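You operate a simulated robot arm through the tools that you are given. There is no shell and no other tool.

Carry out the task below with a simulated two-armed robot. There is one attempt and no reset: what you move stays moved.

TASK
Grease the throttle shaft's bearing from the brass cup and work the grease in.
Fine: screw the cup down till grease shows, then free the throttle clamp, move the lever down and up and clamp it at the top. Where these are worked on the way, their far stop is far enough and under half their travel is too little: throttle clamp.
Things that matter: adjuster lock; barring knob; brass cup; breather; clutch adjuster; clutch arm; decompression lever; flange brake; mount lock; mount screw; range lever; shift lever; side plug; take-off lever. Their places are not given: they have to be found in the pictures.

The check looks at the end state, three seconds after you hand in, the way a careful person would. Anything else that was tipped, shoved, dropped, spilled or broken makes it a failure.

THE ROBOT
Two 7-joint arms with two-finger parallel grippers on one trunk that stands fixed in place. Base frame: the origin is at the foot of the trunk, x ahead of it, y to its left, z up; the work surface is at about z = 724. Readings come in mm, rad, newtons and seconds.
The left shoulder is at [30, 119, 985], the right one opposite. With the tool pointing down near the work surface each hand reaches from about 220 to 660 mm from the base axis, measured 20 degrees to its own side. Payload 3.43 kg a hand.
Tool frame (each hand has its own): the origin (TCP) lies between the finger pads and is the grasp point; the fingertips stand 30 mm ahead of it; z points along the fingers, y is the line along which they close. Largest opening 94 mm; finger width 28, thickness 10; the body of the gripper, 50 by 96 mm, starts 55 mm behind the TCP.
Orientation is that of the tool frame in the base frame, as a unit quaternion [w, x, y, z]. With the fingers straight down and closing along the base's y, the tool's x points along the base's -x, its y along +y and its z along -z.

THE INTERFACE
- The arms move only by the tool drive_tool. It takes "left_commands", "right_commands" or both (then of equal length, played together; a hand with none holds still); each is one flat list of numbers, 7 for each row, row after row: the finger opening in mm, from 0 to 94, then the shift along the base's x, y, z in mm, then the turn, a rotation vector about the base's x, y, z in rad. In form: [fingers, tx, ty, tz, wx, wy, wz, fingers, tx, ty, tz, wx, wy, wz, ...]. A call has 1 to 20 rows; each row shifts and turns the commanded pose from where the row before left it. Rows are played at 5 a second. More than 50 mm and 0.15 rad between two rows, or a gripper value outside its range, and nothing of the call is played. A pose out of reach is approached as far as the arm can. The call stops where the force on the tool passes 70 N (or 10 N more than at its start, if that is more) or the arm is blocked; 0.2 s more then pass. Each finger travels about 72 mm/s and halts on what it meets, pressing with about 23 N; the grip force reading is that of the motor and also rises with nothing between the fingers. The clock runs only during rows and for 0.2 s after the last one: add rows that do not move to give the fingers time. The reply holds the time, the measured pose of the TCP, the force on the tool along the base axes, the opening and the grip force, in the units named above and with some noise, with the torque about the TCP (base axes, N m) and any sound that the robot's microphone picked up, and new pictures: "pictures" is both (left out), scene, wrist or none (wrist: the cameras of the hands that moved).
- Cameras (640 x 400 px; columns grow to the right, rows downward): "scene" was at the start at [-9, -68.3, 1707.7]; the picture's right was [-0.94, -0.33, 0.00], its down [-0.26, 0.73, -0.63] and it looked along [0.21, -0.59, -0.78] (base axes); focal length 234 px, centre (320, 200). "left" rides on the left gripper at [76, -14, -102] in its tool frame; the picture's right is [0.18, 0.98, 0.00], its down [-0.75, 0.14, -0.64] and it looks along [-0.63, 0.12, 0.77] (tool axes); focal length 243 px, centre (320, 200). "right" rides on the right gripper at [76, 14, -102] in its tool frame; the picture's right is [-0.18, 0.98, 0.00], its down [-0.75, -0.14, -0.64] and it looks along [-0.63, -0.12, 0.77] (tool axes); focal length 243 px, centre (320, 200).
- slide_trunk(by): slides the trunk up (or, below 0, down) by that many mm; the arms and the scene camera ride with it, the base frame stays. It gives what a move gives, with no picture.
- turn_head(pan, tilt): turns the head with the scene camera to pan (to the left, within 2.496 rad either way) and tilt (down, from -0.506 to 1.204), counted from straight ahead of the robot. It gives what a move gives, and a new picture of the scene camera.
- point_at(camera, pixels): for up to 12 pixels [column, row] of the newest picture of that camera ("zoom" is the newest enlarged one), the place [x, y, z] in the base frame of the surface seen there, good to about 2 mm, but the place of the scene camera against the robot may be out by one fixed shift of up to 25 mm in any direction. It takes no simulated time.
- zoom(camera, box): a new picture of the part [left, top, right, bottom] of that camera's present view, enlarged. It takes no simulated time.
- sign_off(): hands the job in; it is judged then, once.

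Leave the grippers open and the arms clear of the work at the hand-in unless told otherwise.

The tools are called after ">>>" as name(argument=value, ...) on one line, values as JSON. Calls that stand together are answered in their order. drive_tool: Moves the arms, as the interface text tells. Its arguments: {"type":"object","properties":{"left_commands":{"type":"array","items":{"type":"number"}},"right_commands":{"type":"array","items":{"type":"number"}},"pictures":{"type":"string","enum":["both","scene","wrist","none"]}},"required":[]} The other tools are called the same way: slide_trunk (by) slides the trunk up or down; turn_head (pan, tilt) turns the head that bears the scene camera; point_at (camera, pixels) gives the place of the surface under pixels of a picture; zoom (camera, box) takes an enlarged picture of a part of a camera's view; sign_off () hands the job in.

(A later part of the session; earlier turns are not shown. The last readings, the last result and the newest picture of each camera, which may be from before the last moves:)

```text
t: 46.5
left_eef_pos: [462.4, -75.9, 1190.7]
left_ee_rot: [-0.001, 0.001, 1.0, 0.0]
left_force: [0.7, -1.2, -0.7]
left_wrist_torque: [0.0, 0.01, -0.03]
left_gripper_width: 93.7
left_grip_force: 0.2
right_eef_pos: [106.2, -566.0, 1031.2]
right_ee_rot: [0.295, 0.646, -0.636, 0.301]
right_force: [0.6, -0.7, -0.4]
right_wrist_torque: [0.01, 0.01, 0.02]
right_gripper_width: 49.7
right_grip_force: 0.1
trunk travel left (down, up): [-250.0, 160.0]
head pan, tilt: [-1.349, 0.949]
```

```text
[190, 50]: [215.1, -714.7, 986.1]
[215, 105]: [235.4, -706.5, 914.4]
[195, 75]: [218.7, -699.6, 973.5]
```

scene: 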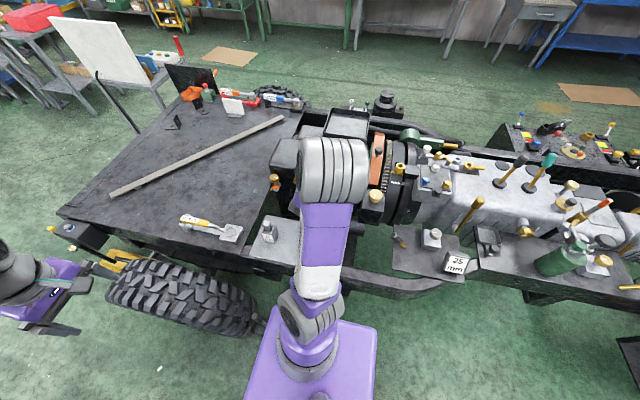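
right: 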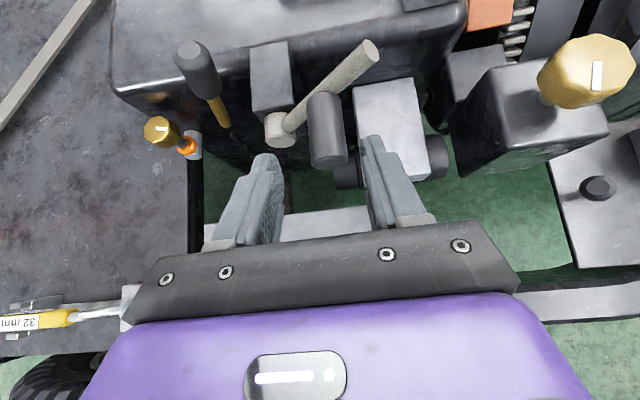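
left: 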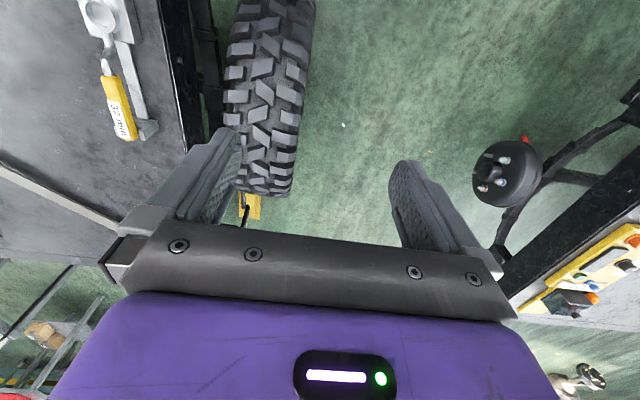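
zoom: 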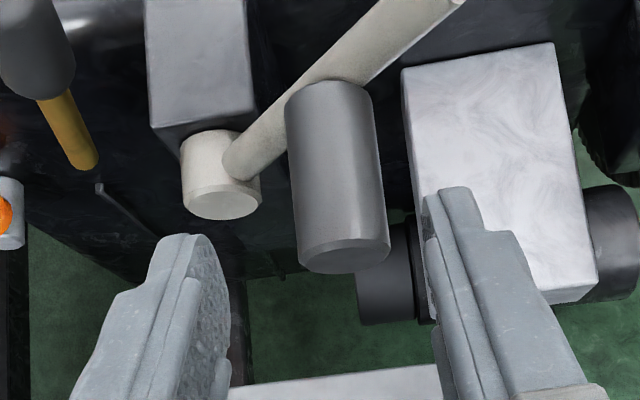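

The knob: axis along y at (105, z 971), Ø28, y from -597 to -650. Lever pivot (160,918). I move in to straddle the knob.

>>> drive_tool(right_commands=[50, -1, 8, -15, 0, 0, 0, 50, 0, -15.3, -13, 0, 0, 0, 50, 0, -15.3, -13, 0, 0, 0, 50, 0, -15.4, -13, 0, 0, 0, 50, 0, 0, 0, 0, 0, 0], pictures="wrist")

```text
t: 47.7
left_eef_pos: [463.1, -74.3, 1191.2]
left_ee_rot: [0.0, 0.0, 1.0, 0.001]
left_force: [-0.7, -0.8, -0.1]
left_wrist_torque: [-0.06, 0.01, 0.0]
left_gripper_width: 93.9
left_grip_force: 0.1
right_eef_pos: [108.5, -610.6, 977.5]
right_ee_rot: [0.295, 0.646, -0.636, 0.302]
right_force: [-0.3, 0.9, 0.2]
right_wrist_torque: [0.0, 0.0, 0.01]
right_gripper_width: 50.2
right_grip_force: 0.1
right hand out of reach, approached as far as the arm can: row 1
trunk travel left (down, up): [-250.0, 160.0]
head pan, tilt: [-1.349, 0.949]
```

right: 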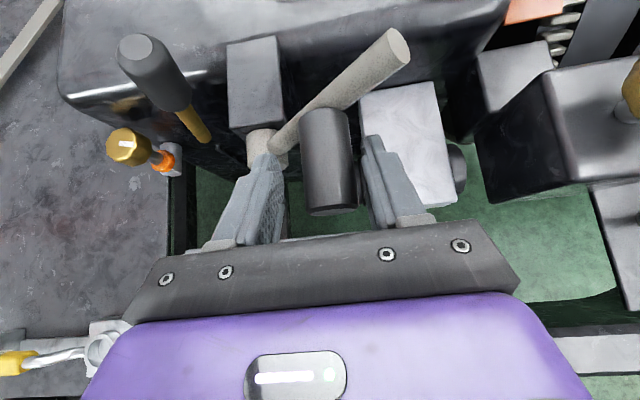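

Now a gentle test: cage at 34 mm and nudge -x (which would turn the lever down if free), reading force.

>>> drive_tool(right_commands=[34, -1, 0, 0, 0, 0, 0, 34, 0, 0, 0, 0, 0, 0, 34, 0, 0, 0, 0, 0, 0], pictures="wrist")

>>> drive_tool(right_commands=[34, -2, 0, 0, 0, 0, 0, 34, -2, 0, 0, 0, 0, 0, 34, -2, 0, 0, 0, 0, 0], pictures="wrist")

```text
t: 48.5
left_eef_pos: [461.2, -74.5, 1191.3]
left_ee_rot: [0.0, 0.0, 1.0, 0.0]
left_force: [0.6, 0.0, 0.2]
left_wrist_torque: [0.01, 0.0, 0.0]
left_gripper_width: 94.0
left_grip_force: 0.2
right_eef_pos: [106.3, -611.5, 978.7]
right_ee_rot: [0.294, 0.646, -0.636, 0.302]
right_force: [-6.7, -0.6, 1.8]
right_wrist_torque: [0.09, 0.1, 0.04]
right_gripper_width: 38.2
right_grip_force: 3.4
trunk travel left (down, up): [-250.0, 160.0]
head pan, tilt: [-1.349, 0.949]
```

right: 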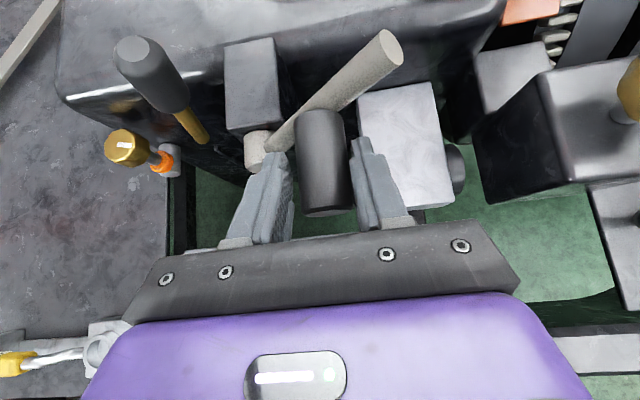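

```text
t: 49.3
left_eef_pos: [461.8, -75.1, 1190.4]
left_ee_rot: [0.0, 0.0, 1.0, 0.0]
left_force: [-0.5, -0.6, -0.3]
left_wrist_torque: [0.02, 0.01, 0.01]
left_gripper_width: 93.9
left_grip_force: 0.0
right_eef_pos: [103.7, -610.0, 978.1]
right_ee_rot: [0.295, 0.647, -0.636, 0.302]
right_force: [4.3, 0.5, -1.0]
right_wrist_torque: [-0.06, 0.0, -0.02]
right_gripper_width: 36.8
right_grip_force: 2.6
trunk travel left (down, up): [-250.0, 160.0]
head pan, tilt: [-1.349, 0.949]
```

right: 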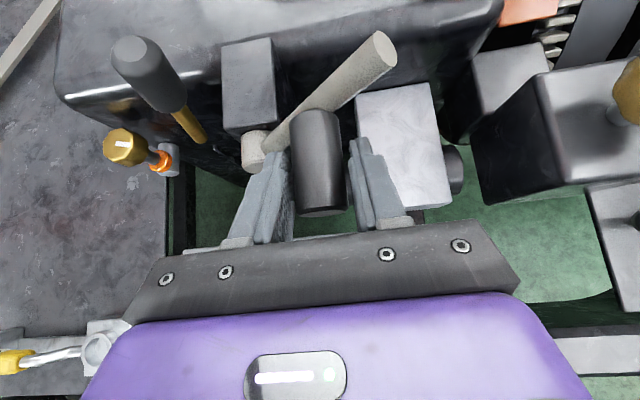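

>>> zoom(camera="right", box=[220, 60, 420, 220])

>>> point_at(camera="zoom", pixels=[[240, 140], [260, 270], [225, 200], [285, 200], [250, 375], [310, 190], [250, 160]])

```text
2.50 times, centred on (320, 140) of right
```

zoom: 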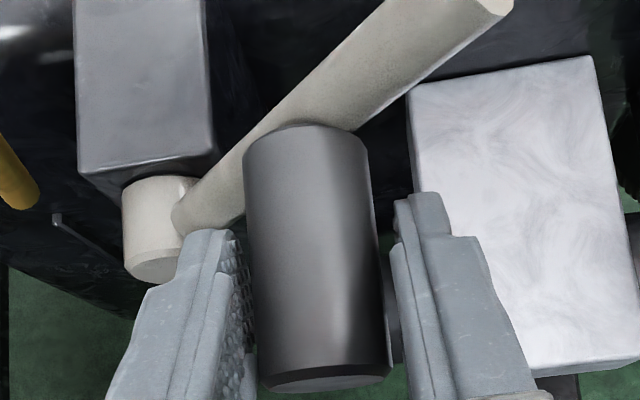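

```text
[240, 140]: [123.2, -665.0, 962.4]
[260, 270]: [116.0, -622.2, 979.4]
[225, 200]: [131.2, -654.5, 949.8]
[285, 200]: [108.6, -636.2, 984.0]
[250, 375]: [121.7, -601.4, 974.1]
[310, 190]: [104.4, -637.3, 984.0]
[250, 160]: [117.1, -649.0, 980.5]
```

The knob hasn't moved under ~4–7 N. One slightly firmer push (-x 6 mm more).

>>> drive_tool(right_commands=[34, -2, 0, 0, 0, 0, 0, 34, -2, 0, 0, 0, 0, 0, 34, -2, 0, 0, 0, 0, 0], pictures="wrist")

>>> point_at(camera="right", pixels=[[305, 140], [318, 140], [318, 160], [380, 40], [318, 130]])

```text
t: 50.1
left_eef_pos: [464.5, -75.6, 1190.6]
left_ee_rot: [-0.001, -0.001, 1.0, 0.0]
left_force: [0.1, -0.3, 0.4]
left_wrist_torque: [0.01, 0.01, 0.02]
left_gripper_width: 93.7
left_grip_force: 0.1
right_eef_pos: [99.7, -611.5, 977.4]
right_ee_rot: [0.293, 0.648, -0.634, 0.302]
right_force: [17.0, -0.1, -4.0]
right_wrist_torque: [-0.23, -0.08, -0.16]
right_gripper_width: 43.8
right_grip_force: 8.2
trunk travel left (down, up): [-250.0, 160.0]
head pan, tilt: [-1.349, 0.949]
```

right: 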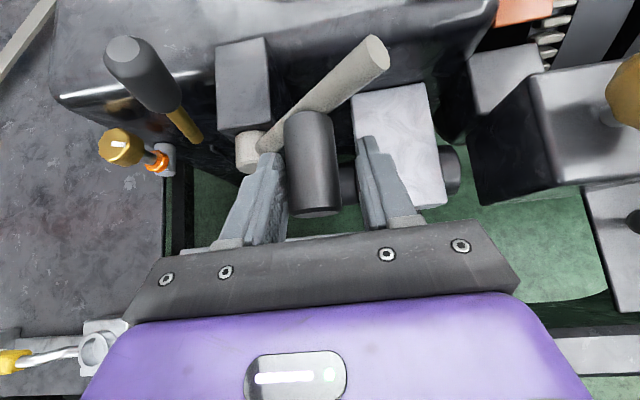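

```text
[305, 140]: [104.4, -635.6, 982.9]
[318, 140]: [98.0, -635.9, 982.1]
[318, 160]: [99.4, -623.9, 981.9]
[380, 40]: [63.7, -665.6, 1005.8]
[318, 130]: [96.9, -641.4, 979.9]
```

It yields nowhere even at 17 N: the silver lever is locked. So it's the throttle lever, and the black-gripped one is the clamp. I release, back off and go back to the clamp lever.

>>> drive_tool(right_commands=[50, 6, 0, 0, 0, 0, 0, 50, 6, 0, 0, 0, 0, 0, 50, 0, 15.3, 13, 0, 0, 0, 50, 0, 15.3, 13, 0, 0, 0, 50, 0, 15.4, 13, 0, 0, 0, 50, 38, -23, 5, 0, 0, 0, 50, 38, -23, 4, 0, 0, 0, 50, 38, -23, 4, 0, 0, 0, 46, 0, 0, 0, 0, 0, 0], pictures="wrist")

>>> zoom(camera="right", box=[220, 60, 420, 220])

```text
t: 52.1
left_eef_pos: [461.7, -74.0, 1191.0]
left_ee_rot: [0.0, -0.001, 1.0, -0.001]
left_force: [-0.1, 0.3, 0.5]
left_wrist_torque: [-0.01, -0.01, 0.0]
left_gripper_width: 94.1
left_grip_force: 0.0
right_eef_pos: [220.6, -634.1, 1031.4]
right_ee_rot: [0.295, 0.646, -0.636, 0.302]
right_force: [-0.6, -0.6, 0.0]
right_wrist_torque: [0.03, -0.02, 0.02]
right_gripper_width: 45.9
right_grip_force: 0.0
trunk travel left (down, up): [-250.0, 160.0]
head pan, tilt: [-1.349, 0.949]
```

right: 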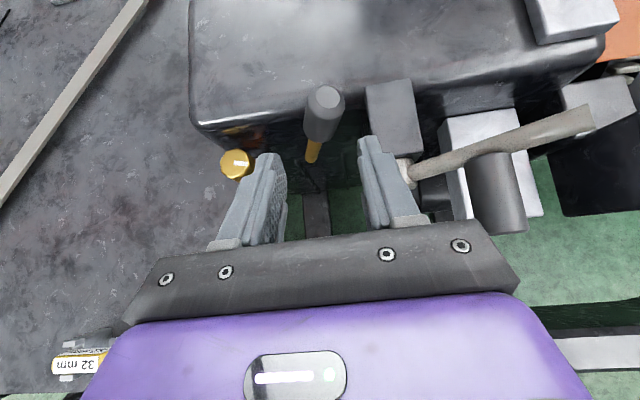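

```text
2.50 times, centred on (320, 140) of right
```

zoom: 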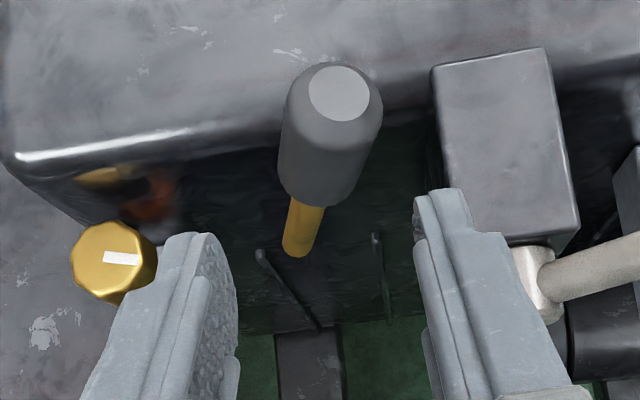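

Advance again to cage the clamp's grip.

>>> drive_tool(right_commands=[46, -1, -22.5, -18, 0, 0, 0, 46, -1, -22.5, -18, 0, 0, 0, 46, 0, -22.5, -18, 0, 0, 0, 46, 0, 0, 0, 0, 0, 0], pictures="none")

>>> drive_tool(right_commands=[46, 7, 0, 0, 0, 0, 0, 46, 7, 0, 0, 0, 0, 0, 46, 7, 0, 0, 0, 0, 0, 46, 7, 0, 0, 0, 0, 0, 46, 7, 0, 0, 0, 0, 0], pictures="wrist")

>>> zoom(camera="right", box=[220, 60, 420, 220])

```text
t: 53.1
left_eef_pos: [462.1, -72.5, 1191.1]
left_ee_rot: [0.0, 0.0, 1.0, -0.002]
left_force: [0.2, 0.9, 0.8]
left_wrist_torque: [-0.07, 0.01, 0.01]
left_gripper_width: 94.0
left_grip_force: 0.1
right_eef_pos: [219.3, -698.7, 977.5]
right_ee_rot: [0.295, 0.646, -0.636, 0.303]
right_force: [-0.6, 0.6, 0.0]
right_wrist_torque: [0.0, -0.01, -0.04]
right_gripper_width: 46.0
right_grip_force: 0.2
trunk travel left (down, up): [-250.0, 160.0]
head pan, tilt: [-1.349, 0.949]
```

```text
t: 54.3
left_eef_pos: [462.3, -75.3, 1190.6]
left_ee_rot: [0.0, 0.0, 1.0, 0.0]
left_force: [0.2, 0.2, -0.5]
left_wrist_torque: [-0.01, 0.02, 0.0]
left_gripper_width: 93.8
left_grip_force: 0.0
right_eef_pos: [254.5, -699.9, 972.8]
right_ee_rot: [0.293, 0.647, -0.637, 0.3]
right_force: [-0.2, -1.0, 1.0]
right_wrist_torque: [0.03, 0.03, 0.02]
right_gripper_width: 45.8
right_grip_force: 0.1
trunk travel left (down, up): [-250.0, 160.0]
head pan, tilt: [-1.349, 0.949]
```

right: 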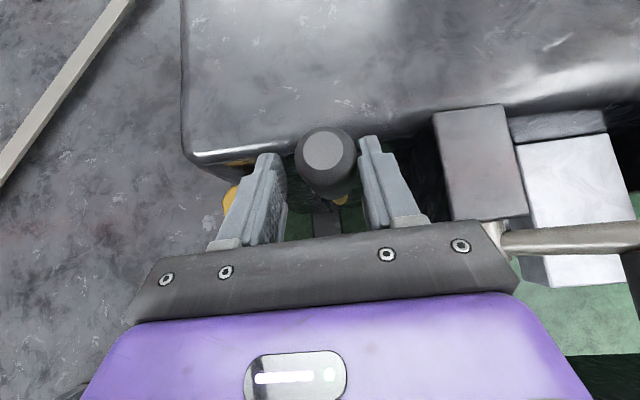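

```text
2.50 times, centred on (320, 140) of right
```

zoom: 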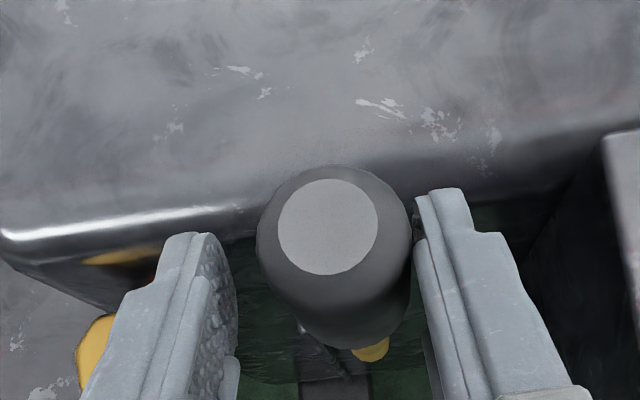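

Moves freely; grip now near vertical. Continue pushing +x.

>>> drive_tool(right_commands=[46, 7, 0, 0, 0, 0, 0, 46, 7, 0, 0, 0, 0, 0, 46, 7, 0, 0, 0, 0, 0, 46, 0, 0, 0, 0, 0, 0], pictures="wrist")

>>> point_at(camera="right", pixels=[[325, 150], [322, 165], [322, 180], [340, 200], [330, 205]])

```text
t: 55.3
left_eef_pos: [462.3, -74.2, 1191.0]
left_ee_rot: [0.0, 0.001, 1.0, -0.001]
left_force: [0.9, 0.6, -0.8]
left_wrist_torque: [0.0, 0.03, 0.0]
left_gripper_width: 93.9
left_grip_force: 0.1
right_eef_pos: [276.6, -701.2, 975.5]
right_ee_rot: [0.294, 0.647, -0.636, 0.302]
right_force: [-0.4, 1.0, -0.3]
right_wrist_torque: [0.03, 0.02, 0.04]
right_gripper_width: 45.8
right_grip_force: 0.1
trunk travel left (down, up): [-250.0, 160.0]
head pan, tilt: [-1.349, 0.949]
```

right: 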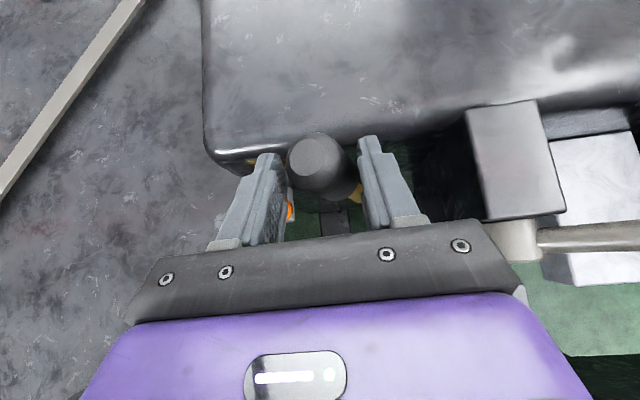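

```text
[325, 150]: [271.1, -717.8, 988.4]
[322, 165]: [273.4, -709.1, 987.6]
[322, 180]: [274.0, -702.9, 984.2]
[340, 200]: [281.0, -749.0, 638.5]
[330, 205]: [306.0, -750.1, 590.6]
```

The grip top is now at x≈272. Continue toward the far stop.

>>> drive_tool(right_commands=[46, 6, 0, -1, 0, 0, 0, 46, 6, 0, -1, 0, 0, 0, 46, 6, 0, -1, 0, 0, 0, 46, 6, 0, -2, 0, 0, 0, 46, 0, 0, 0, 0, 0, 0], pictures="wrist")

>>> point_at(camera="right", pixels=[[325, 150], [315, 165], [310, 180], [300, 160]])

```text
t: 56.5
left_eef_pos: [459.7, -74.4, 1191.6]
left_ee_rot: [0.001, 0.0, 1.0, -0.001]
left_force: [0.3, 0.6, -0.4]
left_wrist_torque: [0.02, -0.03, 0.01]
left_gripper_width: 94.0
left_grip_force: 0.2
right_eef_pos: [294.1, -701.9, 971.8]
right_ee_rot: [0.298, 0.644, -0.637, 0.301]
right_force: [-17.4, -1.3, 10.2]
right_wrist_torque: [0.03, 0.84, -0.3]
right_gripper_width: 55.8
right_grip_force: 8.6
trunk travel left (down, up): [-250.0, 160.0]
head pan, tilt: [-1.349, 0.949]
```

right: 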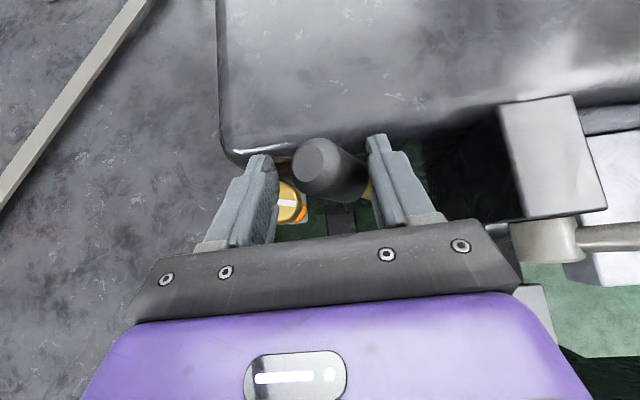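

```text
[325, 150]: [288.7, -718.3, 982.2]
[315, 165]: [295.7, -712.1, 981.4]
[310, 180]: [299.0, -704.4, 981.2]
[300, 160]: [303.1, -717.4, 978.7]
```

The far stop is reached (17 N, grip top at x≈296, mirror of the starting lean). I ease back and retreat, then go to the throttle lever's knob again.

>>> drive_tool(right_commands=[56, -4, 0, 1, 0, 0, 0, 56, -3, 0, 0, 0, 0, 0, 56, 0, 20, 17, 0, 0, 0, 56, 0, 20, 17, 0, 0, 0, 56, 0, 20, 17, 0, 0, 0, 56, -40, 20, 5, 0, 0, 0, 56, -40, 20, 5, 0, 0, 0, 56, -40, 10, 0, 0, 0, 0, 56, -40, 5, -5, 0, 0, 0, 56, -22, 5, -5, 0, 0, 0, 50, 0, 0, 0, 0, 0, 0], pictures="both")

>>> zoom(camera="right", box=[160, 20, 440, 220])

```text
t: 58.9
left_eef_pos: [461.0, -74.1, 1191.0]
left_ee_rot: [0.0, 0.001, 1.0, 0.0]
left_force: [-0.2, 0.3, 0.2]
left_wrist_torque: [-0.01, 0.01, 0.02]
left_gripper_width: 93.7
left_grip_force: 0.1
right_eef_pos: [109.1, -581.0, 1023.3]
right_ee_rot: [0.295, 0.646, -0.637, 0.301]
right_force: [-0.1, -0.5, 0.6]
right_wrist_torque: [-0.01, -0.04, 0.0]
right_gripper_width: 49.9
right_grip_force: 0.0
trunk travel left (down, up): [-250.0, 160.0]
head pan, tilt: [-1.349, 0.949]
```

scene: 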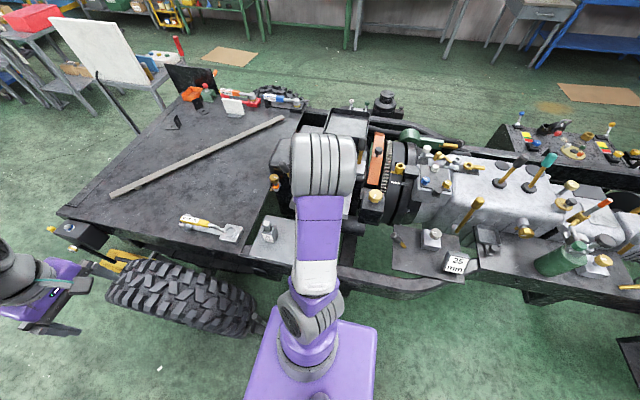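
right: 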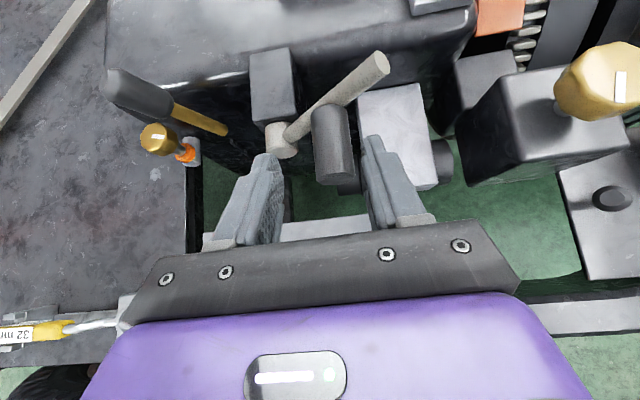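

```text
2.00 times, centred on (300, 120) of right
```

zoom: 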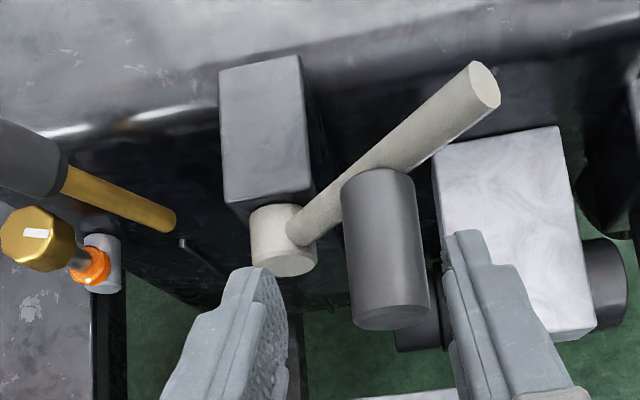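

The clamp lever stays at its far stop. Now straddle the throttle knob and grip it.

>>> drive_tool(right_commands=[50, -1.5, -13.5, -22.5, 0, 0, 0, 50, -1.5, -13.5, -22.5, 0, 0, 0, 50, 0, 0, 0, 0, 0, 0, 20, 0, 0, 0, 0, 0, 0, 20, 0, 0, 0, 0, 0, 0, 20, 0, 0, 0, 0, 0, 0], pictures="wrist")

```text
t: 60.3
left_eef_pos: [460.7, -74.6, 1190.9]
left_ee_rot: [0.0, 0.0, 1.0, 0.0]
left_force: [-0.3, 1.2, -0.7]
left_wrist_torque: [0.0, -0.01, -0.02]
left_gripper_width: 93.7
left_grip_force: 0.2
right_eef_pos: [105.4, -609.1, 978.3]
right_ee_rot: [0.296, 0.644, -0.637, 0.302]
right_force: [-14.3, -0.6, 3.8]
right_wrist_torque: [-0.24, 0.56, -0.12]
right_gripper_width: 34.1
right_grip_force: 45.0
trunk travel left (down, up): [-250.0, 160.0]
head pan, tilt: [-1.349, 0.949]
```

right: 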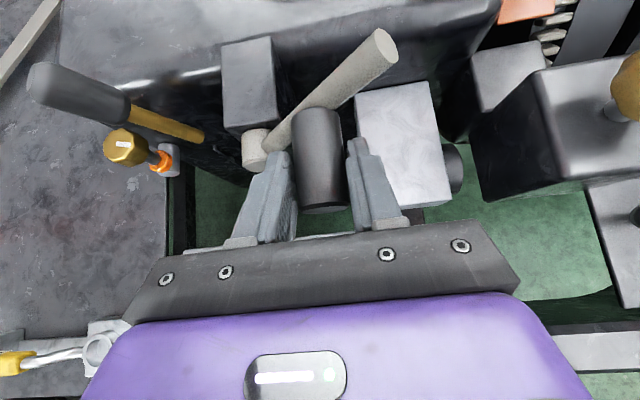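

Gripped (34 mm). Now move it along its arc downwards: first two small steps to see if it's free.

>>> drive_tool(right_commands=[20, -4.85, 0, -6, 0, 0, 0, 20, -4.15, 0, -6.5, 0, 0, 0, 20, 0, 0, 0, 0, 0, 0], pictures="wrist")

```text
t: 61.1
left_eef_pos: [461.3, -74.7, 1192.6]
left_ee_rot: [0.0, -0.001, 1.0, 0.0]
left_force: [0.1, -0.1, -0.2]
left_wrist_torque: [0.03, 0.02, 0.0]
left_gripper_width: 93.7
left_grip_force: 0.1
right_eef_pos: [97.1, -609.2, 966.5]
right_ee_rot: [0.297, 0.645, -0.636, 0.303]
right_force: [-10.7, -3.5, 11.6]
right_wrist_torque: [-0.41, -0.16, 0.04]
right_gripper_width: 34.0
right_grip_force: 45.0
trunk travel left (down, up): [-250.0, 160.0]
head pan, tilt: [-1.349, 0.949]
```

right: 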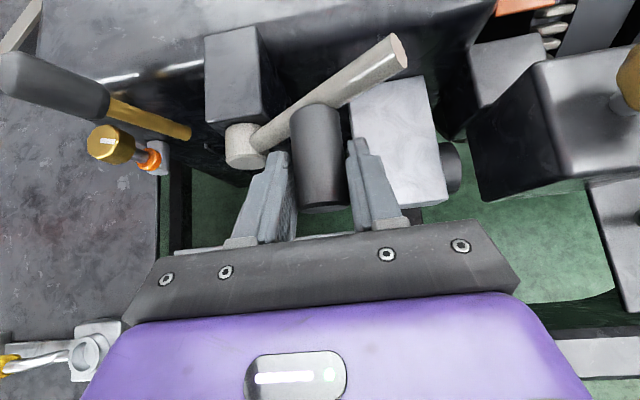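

The lever now moves down – confirmed: black-gripped lever is the clamp. Continue down along the arc.

>>> drive_tool(right_commands=[20, -3.5, 0, -6.9, 0, 0, 0, 20, -2.7, 0, -7.2, 0, 0, 0, 20, -2, 0, -7.5, 0, 0, 0, 20, -1.1, 0, -7.6, 0, 0, 0, 20, 0, 0, 0, 0, 0, 0], pictures="wrist")

```text
t: 62.3
left_eef_pos: [460.4, -74.1, 1192.0]
left_ee_rot: [0.0, 0.0, 1.0, 0.0]
left_force: [0.6, -0.6, -0.3]
left_wrist_torque: [0.0, 0.0, 0.03]
left_gripper_width: 94.0
left_grip_force: 0.0
right_eef_pos: [85.7, -607.4, 935.1]
right_ee_rot: [0.294, 0.645, -0.639, 0.299]
right_force: [-19.4, 1.8, 3.7]
right_wrist_torque: [0.33, 0.03, -0.59]
right_gripper_width: 31.5
right_grip_force: 45.3
trunk travel left (down, up): [-250.0, 160.0]
head pan, tilt: [-1.349, 0.949]
```

right: 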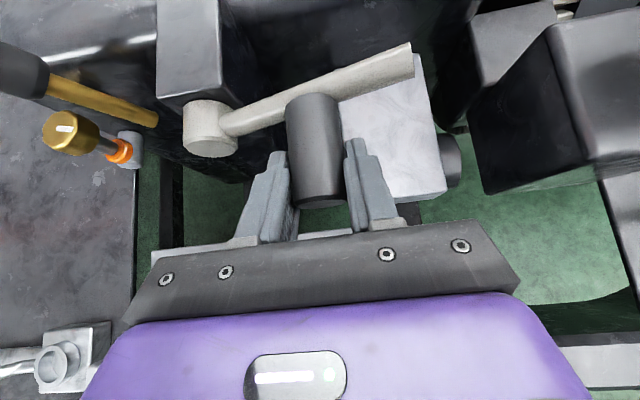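

Lever is going down; a lateral 19 N indicates my arc radius is a bit small. I measure the knob and hub now.

>>> zoom(camera="right", box=[170, 30, 430, 220])

>>> point_at(camera="zoom", pixels=[[90, 285], [60, 220], [150, 215], [350, 170], [345, 230], [310, 260], [400, 260], [365, 395], [560, 80], [588, 70], [480, 120], [250, 200]])

```text
2.11 times, centred on (300, 125) of right
```

zoom: 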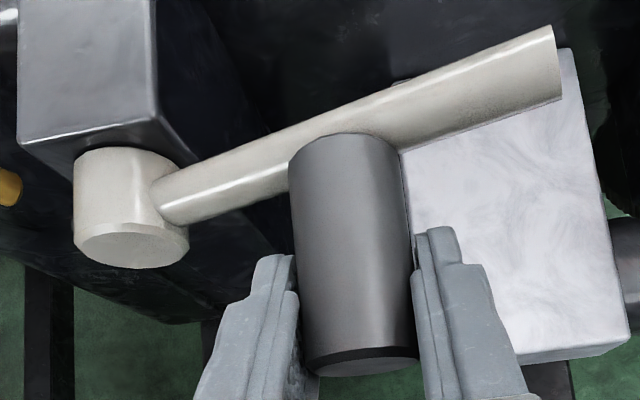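

```text
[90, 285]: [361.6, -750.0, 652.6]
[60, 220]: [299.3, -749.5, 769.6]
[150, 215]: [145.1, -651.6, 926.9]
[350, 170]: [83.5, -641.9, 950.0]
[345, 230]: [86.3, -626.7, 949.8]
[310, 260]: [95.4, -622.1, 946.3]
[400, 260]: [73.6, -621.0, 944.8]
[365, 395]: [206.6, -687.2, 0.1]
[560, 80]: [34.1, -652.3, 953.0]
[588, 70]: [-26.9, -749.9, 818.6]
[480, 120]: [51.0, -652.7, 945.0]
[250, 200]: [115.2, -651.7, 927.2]
```

Knob now at (84.5, 936), pivot ≈(158,915), r≈77, about 20° above horizontal. I continue down with slight -x correction.

>>> drive_tool(right_commands=[20, -3, 0, -6, 0, 0, 0, 20, -1, 0, -7.5, 0, 0, 0, 20, 0, 0, -7.5, 0, 0, 0, 20, 0, 0, 0, 0, 0, 0], pictures="wrist")

>>> zoom(camera="right", box=[170, 30, 430, 220])

```text
t: 63.3
left_eef_pos: [460.2, -72.9, 1191.4]
left_ee_rot: [0.001, 0.0, 1.0, -0.001]
left_force: [-0.6, -0.6, 0.5]
left_wrist_torque: [0.0, 0.02, -0.01]
left_gripper_width: 94.2
left_grip_force: 0.0
right_eef_pos: [81.8, -608.2, 915.4]
right_ee_rot: [0.294, 0.646, -0.637, 0.301]
right_force: [-21.0, 11.5, 4.2]
right_wrist_torque: [-0.69, -0.34, -0.33]
right_gripper_width: 31.3
right_grip_force: 45.2
trunk travel left (down, up): [-250.0, 160.0]
head pan, tilt: [-1.349, 0.949]
```

right: 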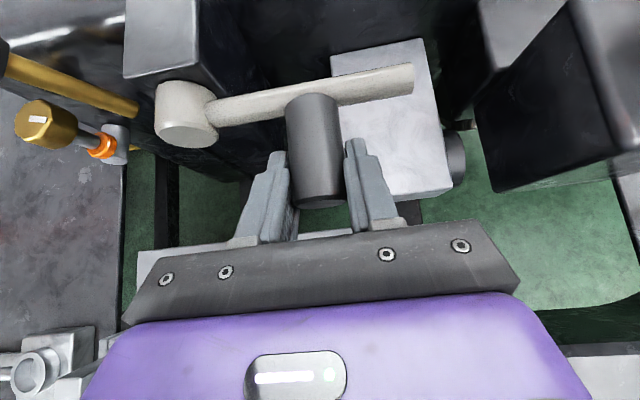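

```text
2.11 times, centred on (300, 125) of right
```

zoom: 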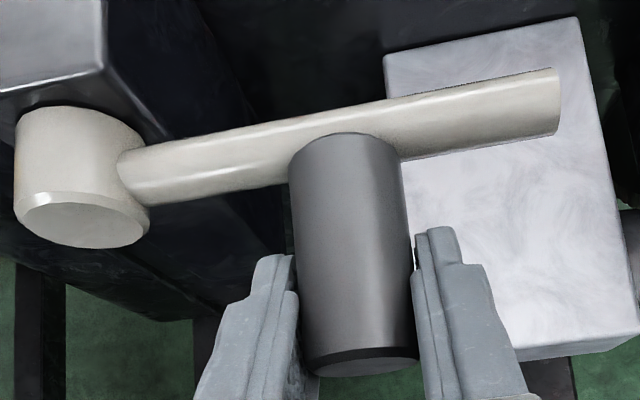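

Still moving; near horizontal now. Continue down, easing -x.

>>> drive_tool(right_commands=[20, -3, 0, -5, 0, 0, 0, 20, 0, 0, -7.5, 0, 0, 0, 20, 0.5, 0, -7.5, 0, 0, 0, 20, 0, 0, 0, 0, 0, 0], pictures="wrist")

>>> zoom(camera="right", box=[170, 30, 430, 220])

>>> point_at(camera="zoom", pixels=[[345, 230], [310, 260], [395, 260], [350, 160], [480, 120], [250, 170], [80, 220]])

```text
t: 64.3
left_eef_pos: [462.4, -72.3, 1190.7]
left_ee_rot: [0.0, 0.001, 1.0, 0.0]
left_force: [-0.5, 0.4, -0.1]
left_wrist_torque: [0.01, 0.02, 0.01]
left_gripper_width: 94.1
left_grip_force: 0.1
right_eef_pos: [84.8, -608.4, 896.6]
right_ee_rot: [0.296, 0.646, -0.635, 0.304]
right_force: [0.2, 12.1, 13.1]
right_wrist_torque: [0.33, -0.28, -0.18]
right_gripper_width: 31.8
right_grip_force: 45.4
trunk travel left (down, up): [-250.0, 160.0]
head pan, tilt: [-1.349, 0.949]
```

right: 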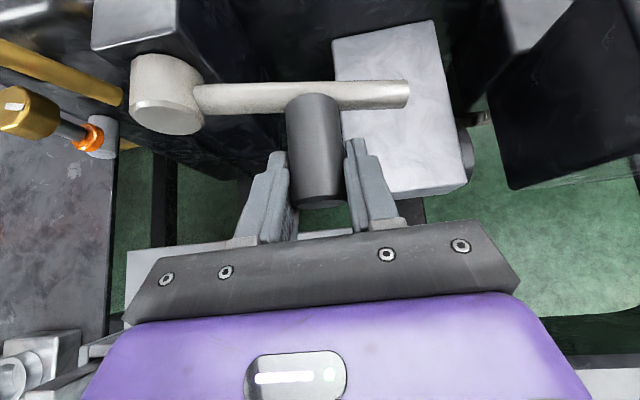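

```text
2.11 times, centred on (300, 125) of right
```

zoom: 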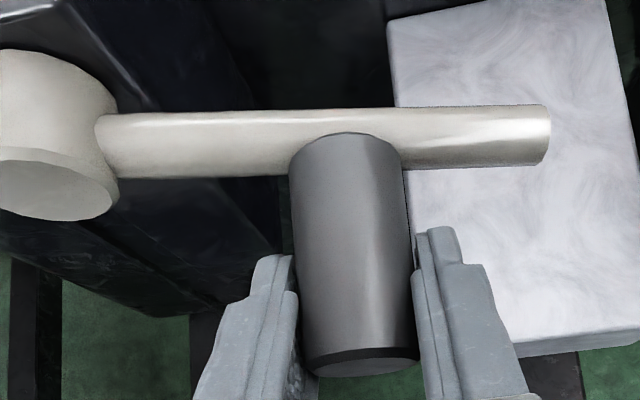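

```text
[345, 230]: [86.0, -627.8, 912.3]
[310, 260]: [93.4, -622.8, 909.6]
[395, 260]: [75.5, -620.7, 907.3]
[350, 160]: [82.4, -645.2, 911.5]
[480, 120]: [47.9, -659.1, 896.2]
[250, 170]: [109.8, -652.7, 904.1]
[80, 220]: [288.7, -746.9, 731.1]
```

Knob now at (84, 898), i.e. below horizontal. Continue to the lower stop.

>>> drive_tool(right_commands=[20, 1.5, 0, -7, 0, 0, 0, 20, 2.2, 0, -7, 0, 0, 0, 20, 3, 0, -6.8, 0, 0, 0, 20, 0, 0, 0, 0, 0, 0], pictures="wrist")

>>> zoom(camera="right", box=[170, 30, 430, 220])

>>> point_at(camera="zoom", pixels=[[345, 230], [310, 260], [395, 260], [350, 160], [480, 140], [250, 170]])

```text
t: 64.9
left_eef_pos: [460.5, -68.3, 1191.2]
left_ee_rot: [0.0, 0.0, 1.0, -0.003]
left_force: [0.8, 0.1, 0.3]
left_wrist_torque: [-0.02, -0.02, -0.05]
left_gripper_width: 94.1
left_grip_force: 0.0
right_eef_pos: [85.3, -608.3, 894.8]
right_ee_rot: [0.308, 0.641, -0.631, 0.311]
right_force: [-8.8, 31.0, 37.3]
right_wrist_torque: [-0.39, 0.15, -0.16]
right_gripper_width: 32.5
right_grip_force: 44.6
trunk travel left (down, up): [-250.0, 160.0]
head pan, tilt: [-1.349, 0.949]
stopped in row 2 (right hand): the force on the tool passed its limit at 72 N (the readings are from after the stop); the commanded pose is now the measured one
```

right: 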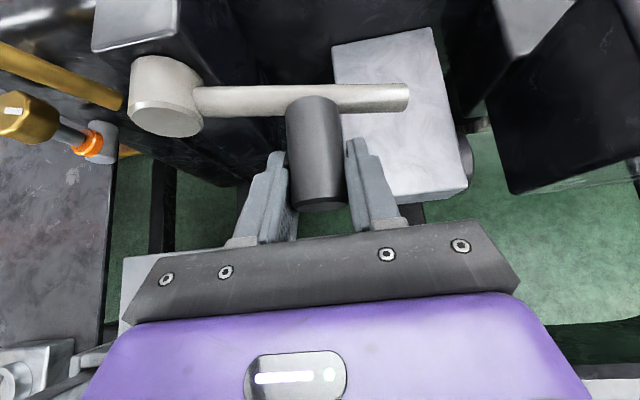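

```text
2.11 times, centred on (300, 125) of right
```

zoom: 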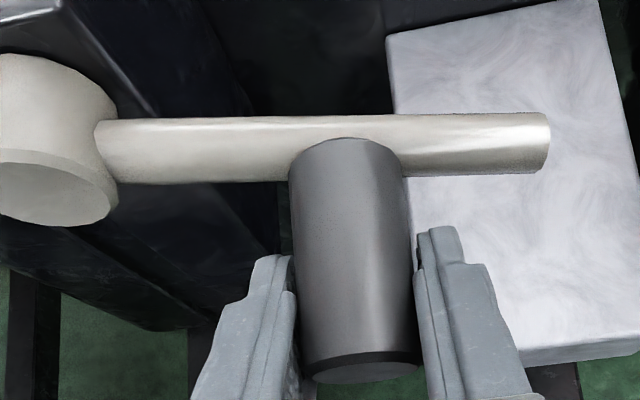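

```text
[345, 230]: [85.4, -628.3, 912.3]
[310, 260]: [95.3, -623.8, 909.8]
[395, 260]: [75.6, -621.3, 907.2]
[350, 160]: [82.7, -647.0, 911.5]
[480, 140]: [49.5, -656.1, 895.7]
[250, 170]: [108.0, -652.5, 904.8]
```

The lower stop is reached (force rose, knob no longer moves). Now bring the lever back up along the arc.

>>> drive_tool(right_commands=[20, -1.4, 0, 7.8, 0, 0, 0, 20, -0.6, 0, 8, 0, 0, 0, 20, 0.3, 0, 7.9, 0, 0, 0, 20, 1.1, 0, 7.9, 0, 0, 0, 20, 1.9, 0, 7.7, 0, 0, 0, 20, 0, 0, 0, 0, 0, 0], pictures="wrist")

>>> zoom(camera="right", box=[170, 30, 430, 220])

```text
t: 66.3
left_eef_pos: [459.9, -72.5, 1190.4]
left_ee_rot: [0.001, 0.0, 1.0, -0.001]
left_force: [-0.7, 1.2, 0.0]
left_wrist_torque: [0.0, -0.02, 0.0]
left_gripper_width: 94.0
left_grip_force: 0.0
right_eef_pos: [84.0, -612.7, 931.1]
right_ee_rot: [0.305, 0.642, -0.632, 0.31]
right_force: [-17.6, 15.9, -4.3]
right_wrist_torque: [-0.08, 0.42, 0.27]
right_gripper_width: 33.3
right_grip_force: 44.9
trunk travel left (down, up): [-250.0, 160.0]
head pan, tilt: [-1.349, 0.949]
```

right: 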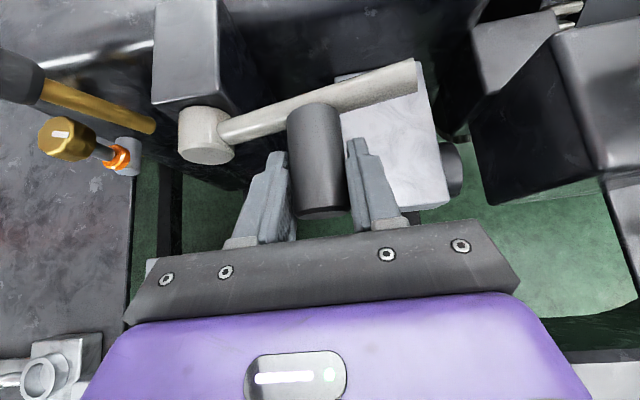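

```text
2.11 times, centred on (300, 125) of right
```

zoom: 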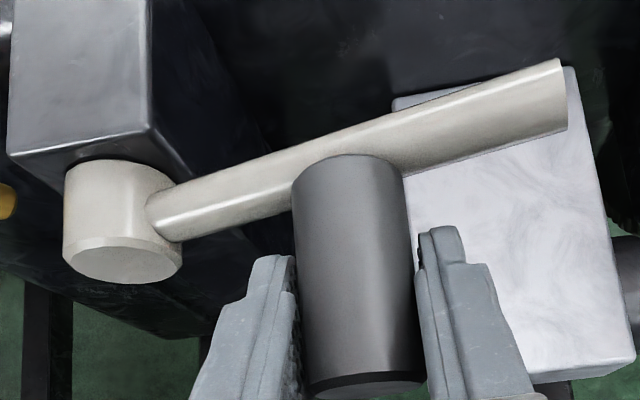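

Following well upward. Continue to and past the original angle until a top stop.

>>> drive_tool(right_commands=[20, 2.7, 0, 7.5, 0, 0, 0, 20, 3.5, 0, 7.1, 0, 0, 0, 20, 4.2, 0, 6.8, 0, 0, 0, 20, 4.9, 0, 6.3, 0, 0, 0, 20, 0, 0, 0, 0, 0, 0], pictures="wrist")

>>> zoom(camera="right", box=[170, 30, 430, 220])

>>> point_at(camera="zoom", pixels=[[345, 230], [310, 260], [395, 260], [350, 180], [480, 80], [250, 170]])

```text
t: 67.5
left_eef_pos: [459.1, -74.3, 1191.8]
left_ee_rot: [0.001, 0.0, 1.0, -0.001]
left_force: [-0.3, -0.2, -0.3]
left_wrist_torque: [0.05, 0.0, 0.0]
left_gripper_width: 93.8
left_grip_force: 0.0
right_eef_pos: [98.7, -612.6, 960.6]
right_ee_rot: [0.307, 0.64, -0.633, 0.31]
right_force: [-24.0, 9.9, 9.8]
right_wrist_torque: [-0.17, 0.3, -0.49]
right_gripper_width: 32.7
right_grip_force: 45.5
trunk travel left (down, up): [-250.0, 160.0]
head pan, tilt: [-1.349, 0.949]
```

right: 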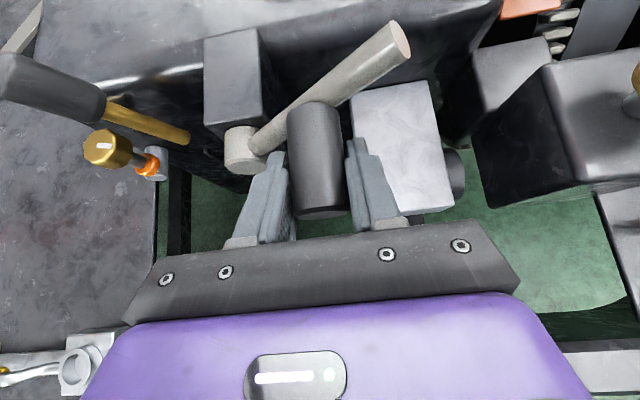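

```text
2.11 times, centred on (300, 125) of right
```

zoom: 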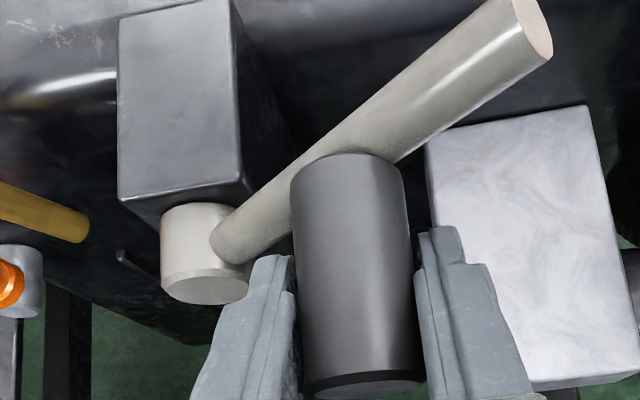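

```text
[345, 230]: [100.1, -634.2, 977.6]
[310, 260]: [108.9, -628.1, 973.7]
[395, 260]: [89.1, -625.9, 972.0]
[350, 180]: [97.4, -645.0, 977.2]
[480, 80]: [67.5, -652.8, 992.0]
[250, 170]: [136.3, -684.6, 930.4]
```

Near the original angle. Continue up in small steps until it stops.

>>> drive_tool(right_commands=[20, 3.5, 0, 5.7, 0, 0, 0, 20, 5, 0, 5.1, 0, 0, 0, 20, 0, 0, 0, 0, 0, 0], pictures="wrist")

>>> zoom(camera="right", box=[170, 30, 430, 220])

>>> point_at(camera="zoom", pixels=[[345, 230], [310, 260], [395, 260], [350, 180], [480, 80]])

```text
t: 68.3
left_eef_pos: [458.9, -72.8, 1191.9]
left_ee_rot: [0.001, 0.001, 1.0, -0.001]
left_force: [0.2, 0.8, -0.2]
left_wrist_torque: [0.01, 0.0, -0.01]
left_gripper_width: 94.0
left_grip_force: 0.1
right_eef_pos: [109.3, -612.4, 970.4]
right_ee_rot: [0.306, 0.641, -0.632, 0.311]
right_force: [-20.2, 5.9, 12.1]
right_wrist_torque: [0.18, 0.26, -0.58]
right_gripper_width: 32.7
right_grip_force: 44.9
trunk travel left (down, up): [-250.0, 160.0]
head pan, tilt: [-1.349, 0.949]
```

right: 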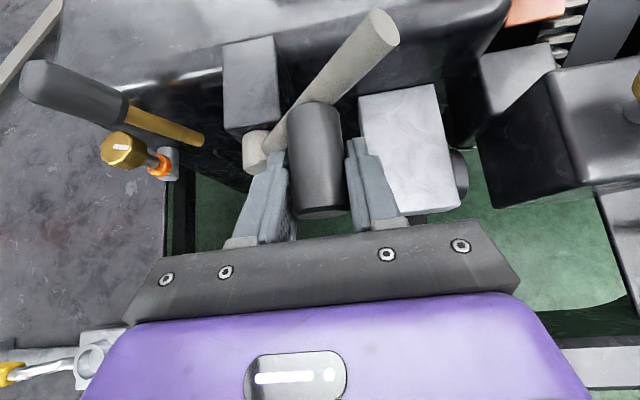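

```text
2.11 times, centred on (300, 125) of right
```

zoom: 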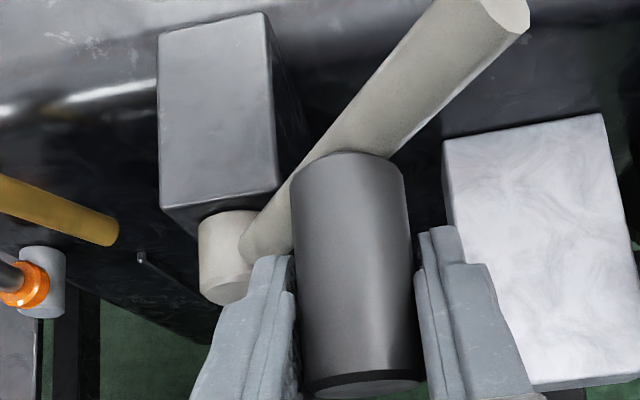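

```text
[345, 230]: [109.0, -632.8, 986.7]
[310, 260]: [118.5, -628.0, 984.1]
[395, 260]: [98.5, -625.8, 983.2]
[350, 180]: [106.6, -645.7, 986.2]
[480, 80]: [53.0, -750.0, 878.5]
```

The lever passes its original angle, so the top stop lies further up. Continue.

>>> drive_tool(right_commands=[20, 5.5, 0, 5.2, 0, 0, 0, 20, 6.2, 0, 4.6, 0, 0, 0, 20, 6.6, 0, 4, 0, 0, 0, 20, 0, 0, 0, 0, 0, 0], pictures="wrist")

>>> point_at(camera="right", pixels=[[310, 125], [312, 140], [300, 150], [330, 150], [315, 160], [365, 30]])

```text
t: 69.3
left_eef_pos: [459.2, -74.2, 1191.9]
left_ee_rot: [0.001, 0.0, 1.0, -0.001]
left_force: [-0.4, -0.2, 0.5]
left_wrist_torque: [-0.06, -0.01, 0.02]
left_gripper_width: 93.9
left_grip_force: 0.0
right_eef_pos: [129.1, -612.3, 983.5]
right_ee_rot: [0.304, 0.643, -0.631, 0.311]
right_force: [-12.8, 5.5, 12.6]
right_wrist_torque: [0.11, 0.36, -0.5]
right_gripper_width: 32.7
right_grip_force: 45.2
trunk travel left (down, up): [-250.0, 160.0]
head pan, tilt: [-1.349, 0.949]
```

right: 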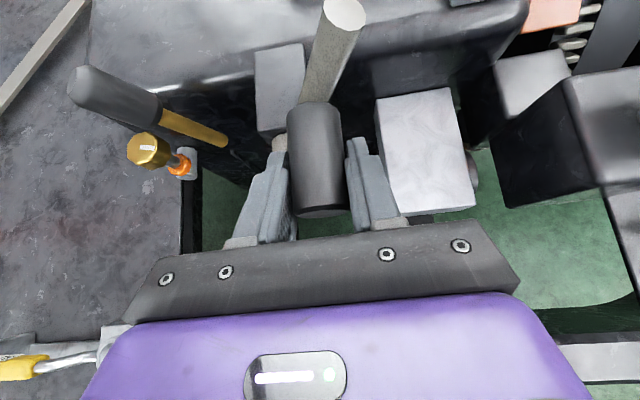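

```text
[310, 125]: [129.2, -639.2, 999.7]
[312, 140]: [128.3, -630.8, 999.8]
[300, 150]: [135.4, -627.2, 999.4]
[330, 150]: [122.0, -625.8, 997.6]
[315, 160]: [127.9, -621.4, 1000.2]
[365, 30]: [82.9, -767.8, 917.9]
```

Still rising (knob at (128, 986)). Continue.

>>> drive_tool(right_commands=[20, 7, 0, 2.6, 0, 0, 0, 20, 7.3, 0, 1.8, 0, 0, 0, 20, 7.5, 0, 1, 0, 0, 0, 20, 0, 0, 0, 0, 0, 0], pictures="wrist")

>>> point_at(camera="right", pixels=[[310, 125], [312, 140], [300, 150], [330, 150], [315, 160], [345, 30]])

```text
t: 70.3
left_eef_pos: [458.2, -73.2, 1192.5]
left_ee_rot: [0.001, 0.0, 1.0, -0.001]
left_force: [-0.3, -0.6, 0.1]
left_wrist_torque: [0.03, 0.0, 0.01]
left_gripper_width: 94.0
left_grip_force: 0.0
right_eef_pos: [145.0, -612.4, 987.5]
right_ee_rot: [0.304, 0.641, -0.634, 0.308]
right_force: [-28.2, 11.7, 5.2]
right_wrist_torque: [-0.66, 0.25, -0.1]
right_gripper_width: 32.8
right_grip_force: 45.5
trunk travel left (down, up): [-250.0, 160.0]
head pan, tilt: [-1.349, 0.949]
```

right: 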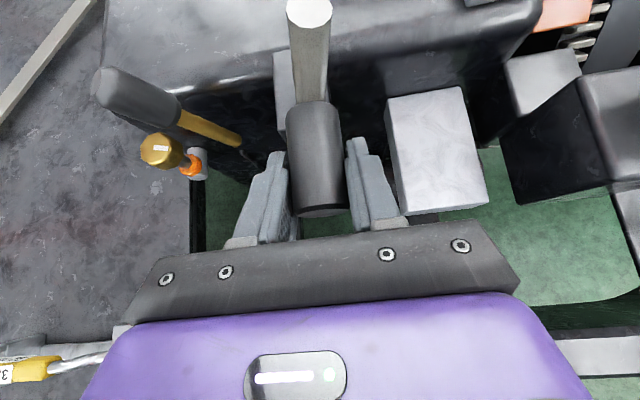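

```text
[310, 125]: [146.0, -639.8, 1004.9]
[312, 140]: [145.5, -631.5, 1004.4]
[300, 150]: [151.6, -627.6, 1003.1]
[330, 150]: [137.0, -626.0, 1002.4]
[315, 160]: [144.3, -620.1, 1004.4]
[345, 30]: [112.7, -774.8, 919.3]
```

Force is rising (-28 N in x): the top stop is near (lever almost vertical). A little more.

>>> drive_tool(right_commands=[20, 4, 0, 0.3, 0, 0, 0, 20, 4, 0, 0.2, 0, 0, 0, 20, 0, 0, 0, 0, 0, 0], pictures="wrist")

>>> point_at(camera="right", pixels=[[310, 125], [312, 140], [300, 150], [330, 150], [315, 160], [345, 30]])

```text
t: 71.1
left_eef_pos: [456.3, -72.7, 1193.2]
left_ee_rot: [0.002, -0.001, 1.0, -0.001]
left_force: [0.2, 0.0, -0.2]
left_wrist_torque: [0.01, 0.01, -0.03]
left_gripper_width: 94.0
left_grip_force: 0.1
right_eef_pos: [145.4, -612.9, 987.7]
right_ee_rot: [-0.307, -0.637, 0.639, -0.303]
right_force: [-50.2, 16.5, 4.1]
right_wrist_torque: [-0.26, 0.05, 0.66]
right_gripper_width: 32.7
right_grip_force: 44.6
trunk travel left (down, up): [-250.0, 160.0]
head pan, tilt: [-1.349, 0.949]
```

right: 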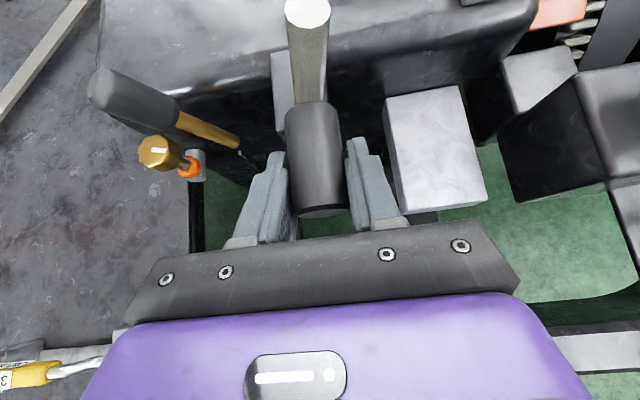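

```text
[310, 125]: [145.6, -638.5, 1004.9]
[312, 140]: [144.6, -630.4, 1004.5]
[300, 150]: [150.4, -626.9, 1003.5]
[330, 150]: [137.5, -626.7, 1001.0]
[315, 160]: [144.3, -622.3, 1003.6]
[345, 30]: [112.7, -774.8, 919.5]
```

Top stop: the knob stays at (144.5, 990) while the force rose to 50 N. I ease the push and open the fingers, then watch whether the lever stays.

>>> drive_tool(right_commands=[20, -3, 0, 0, 0, 0, 0, 46, -2, 0, 0, 0, 0, 0, 50, 0, 0, 0, 0, 0, 0, 50, 0, 0, 0, 0, 0, 0], pictures="wrist")

>>> point_at(camera="right", pixels=[[310, 125], [312, 140], [300, 150], [330, 150], [315, 160], [345, 30]])

```text
t: 72.1
left_eef_pos: [460.8, -75.8, 1192.0]
left_ee_rot: [0.0, 0.0, 1.0, 0.001]
left_force: [-0.4, -0.3, -0.7]
left_wrist_torque: [-0.02, -0.02, 0.01]
left_gripper_width: 94.3
left_grip_force: 0.1
right_eef_pos: [154.4, -613.5, 988.0]
right_ee_rot: [0.303, 0.643, -0.631, 0.31]
right_force: [-5.2, 2.1, -1.9]
right_wrist_torque: [0.01, -0.02, 0.01]
right_gripper_width: 53.3
right_grip_force: 2.5
trunk travel left (down, up): [-250.0, 160.0]
head pan, tilt: [-1.349, 0.949]
```

right: 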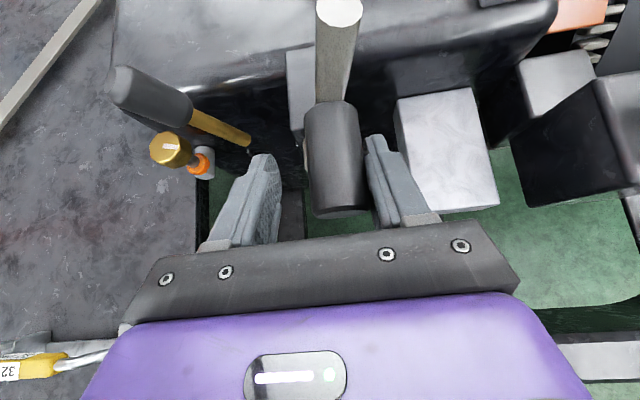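

```text
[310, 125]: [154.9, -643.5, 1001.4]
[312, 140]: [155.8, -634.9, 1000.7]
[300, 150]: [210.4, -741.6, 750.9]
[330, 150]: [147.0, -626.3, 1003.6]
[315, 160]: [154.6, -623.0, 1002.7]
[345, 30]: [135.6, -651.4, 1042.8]
```

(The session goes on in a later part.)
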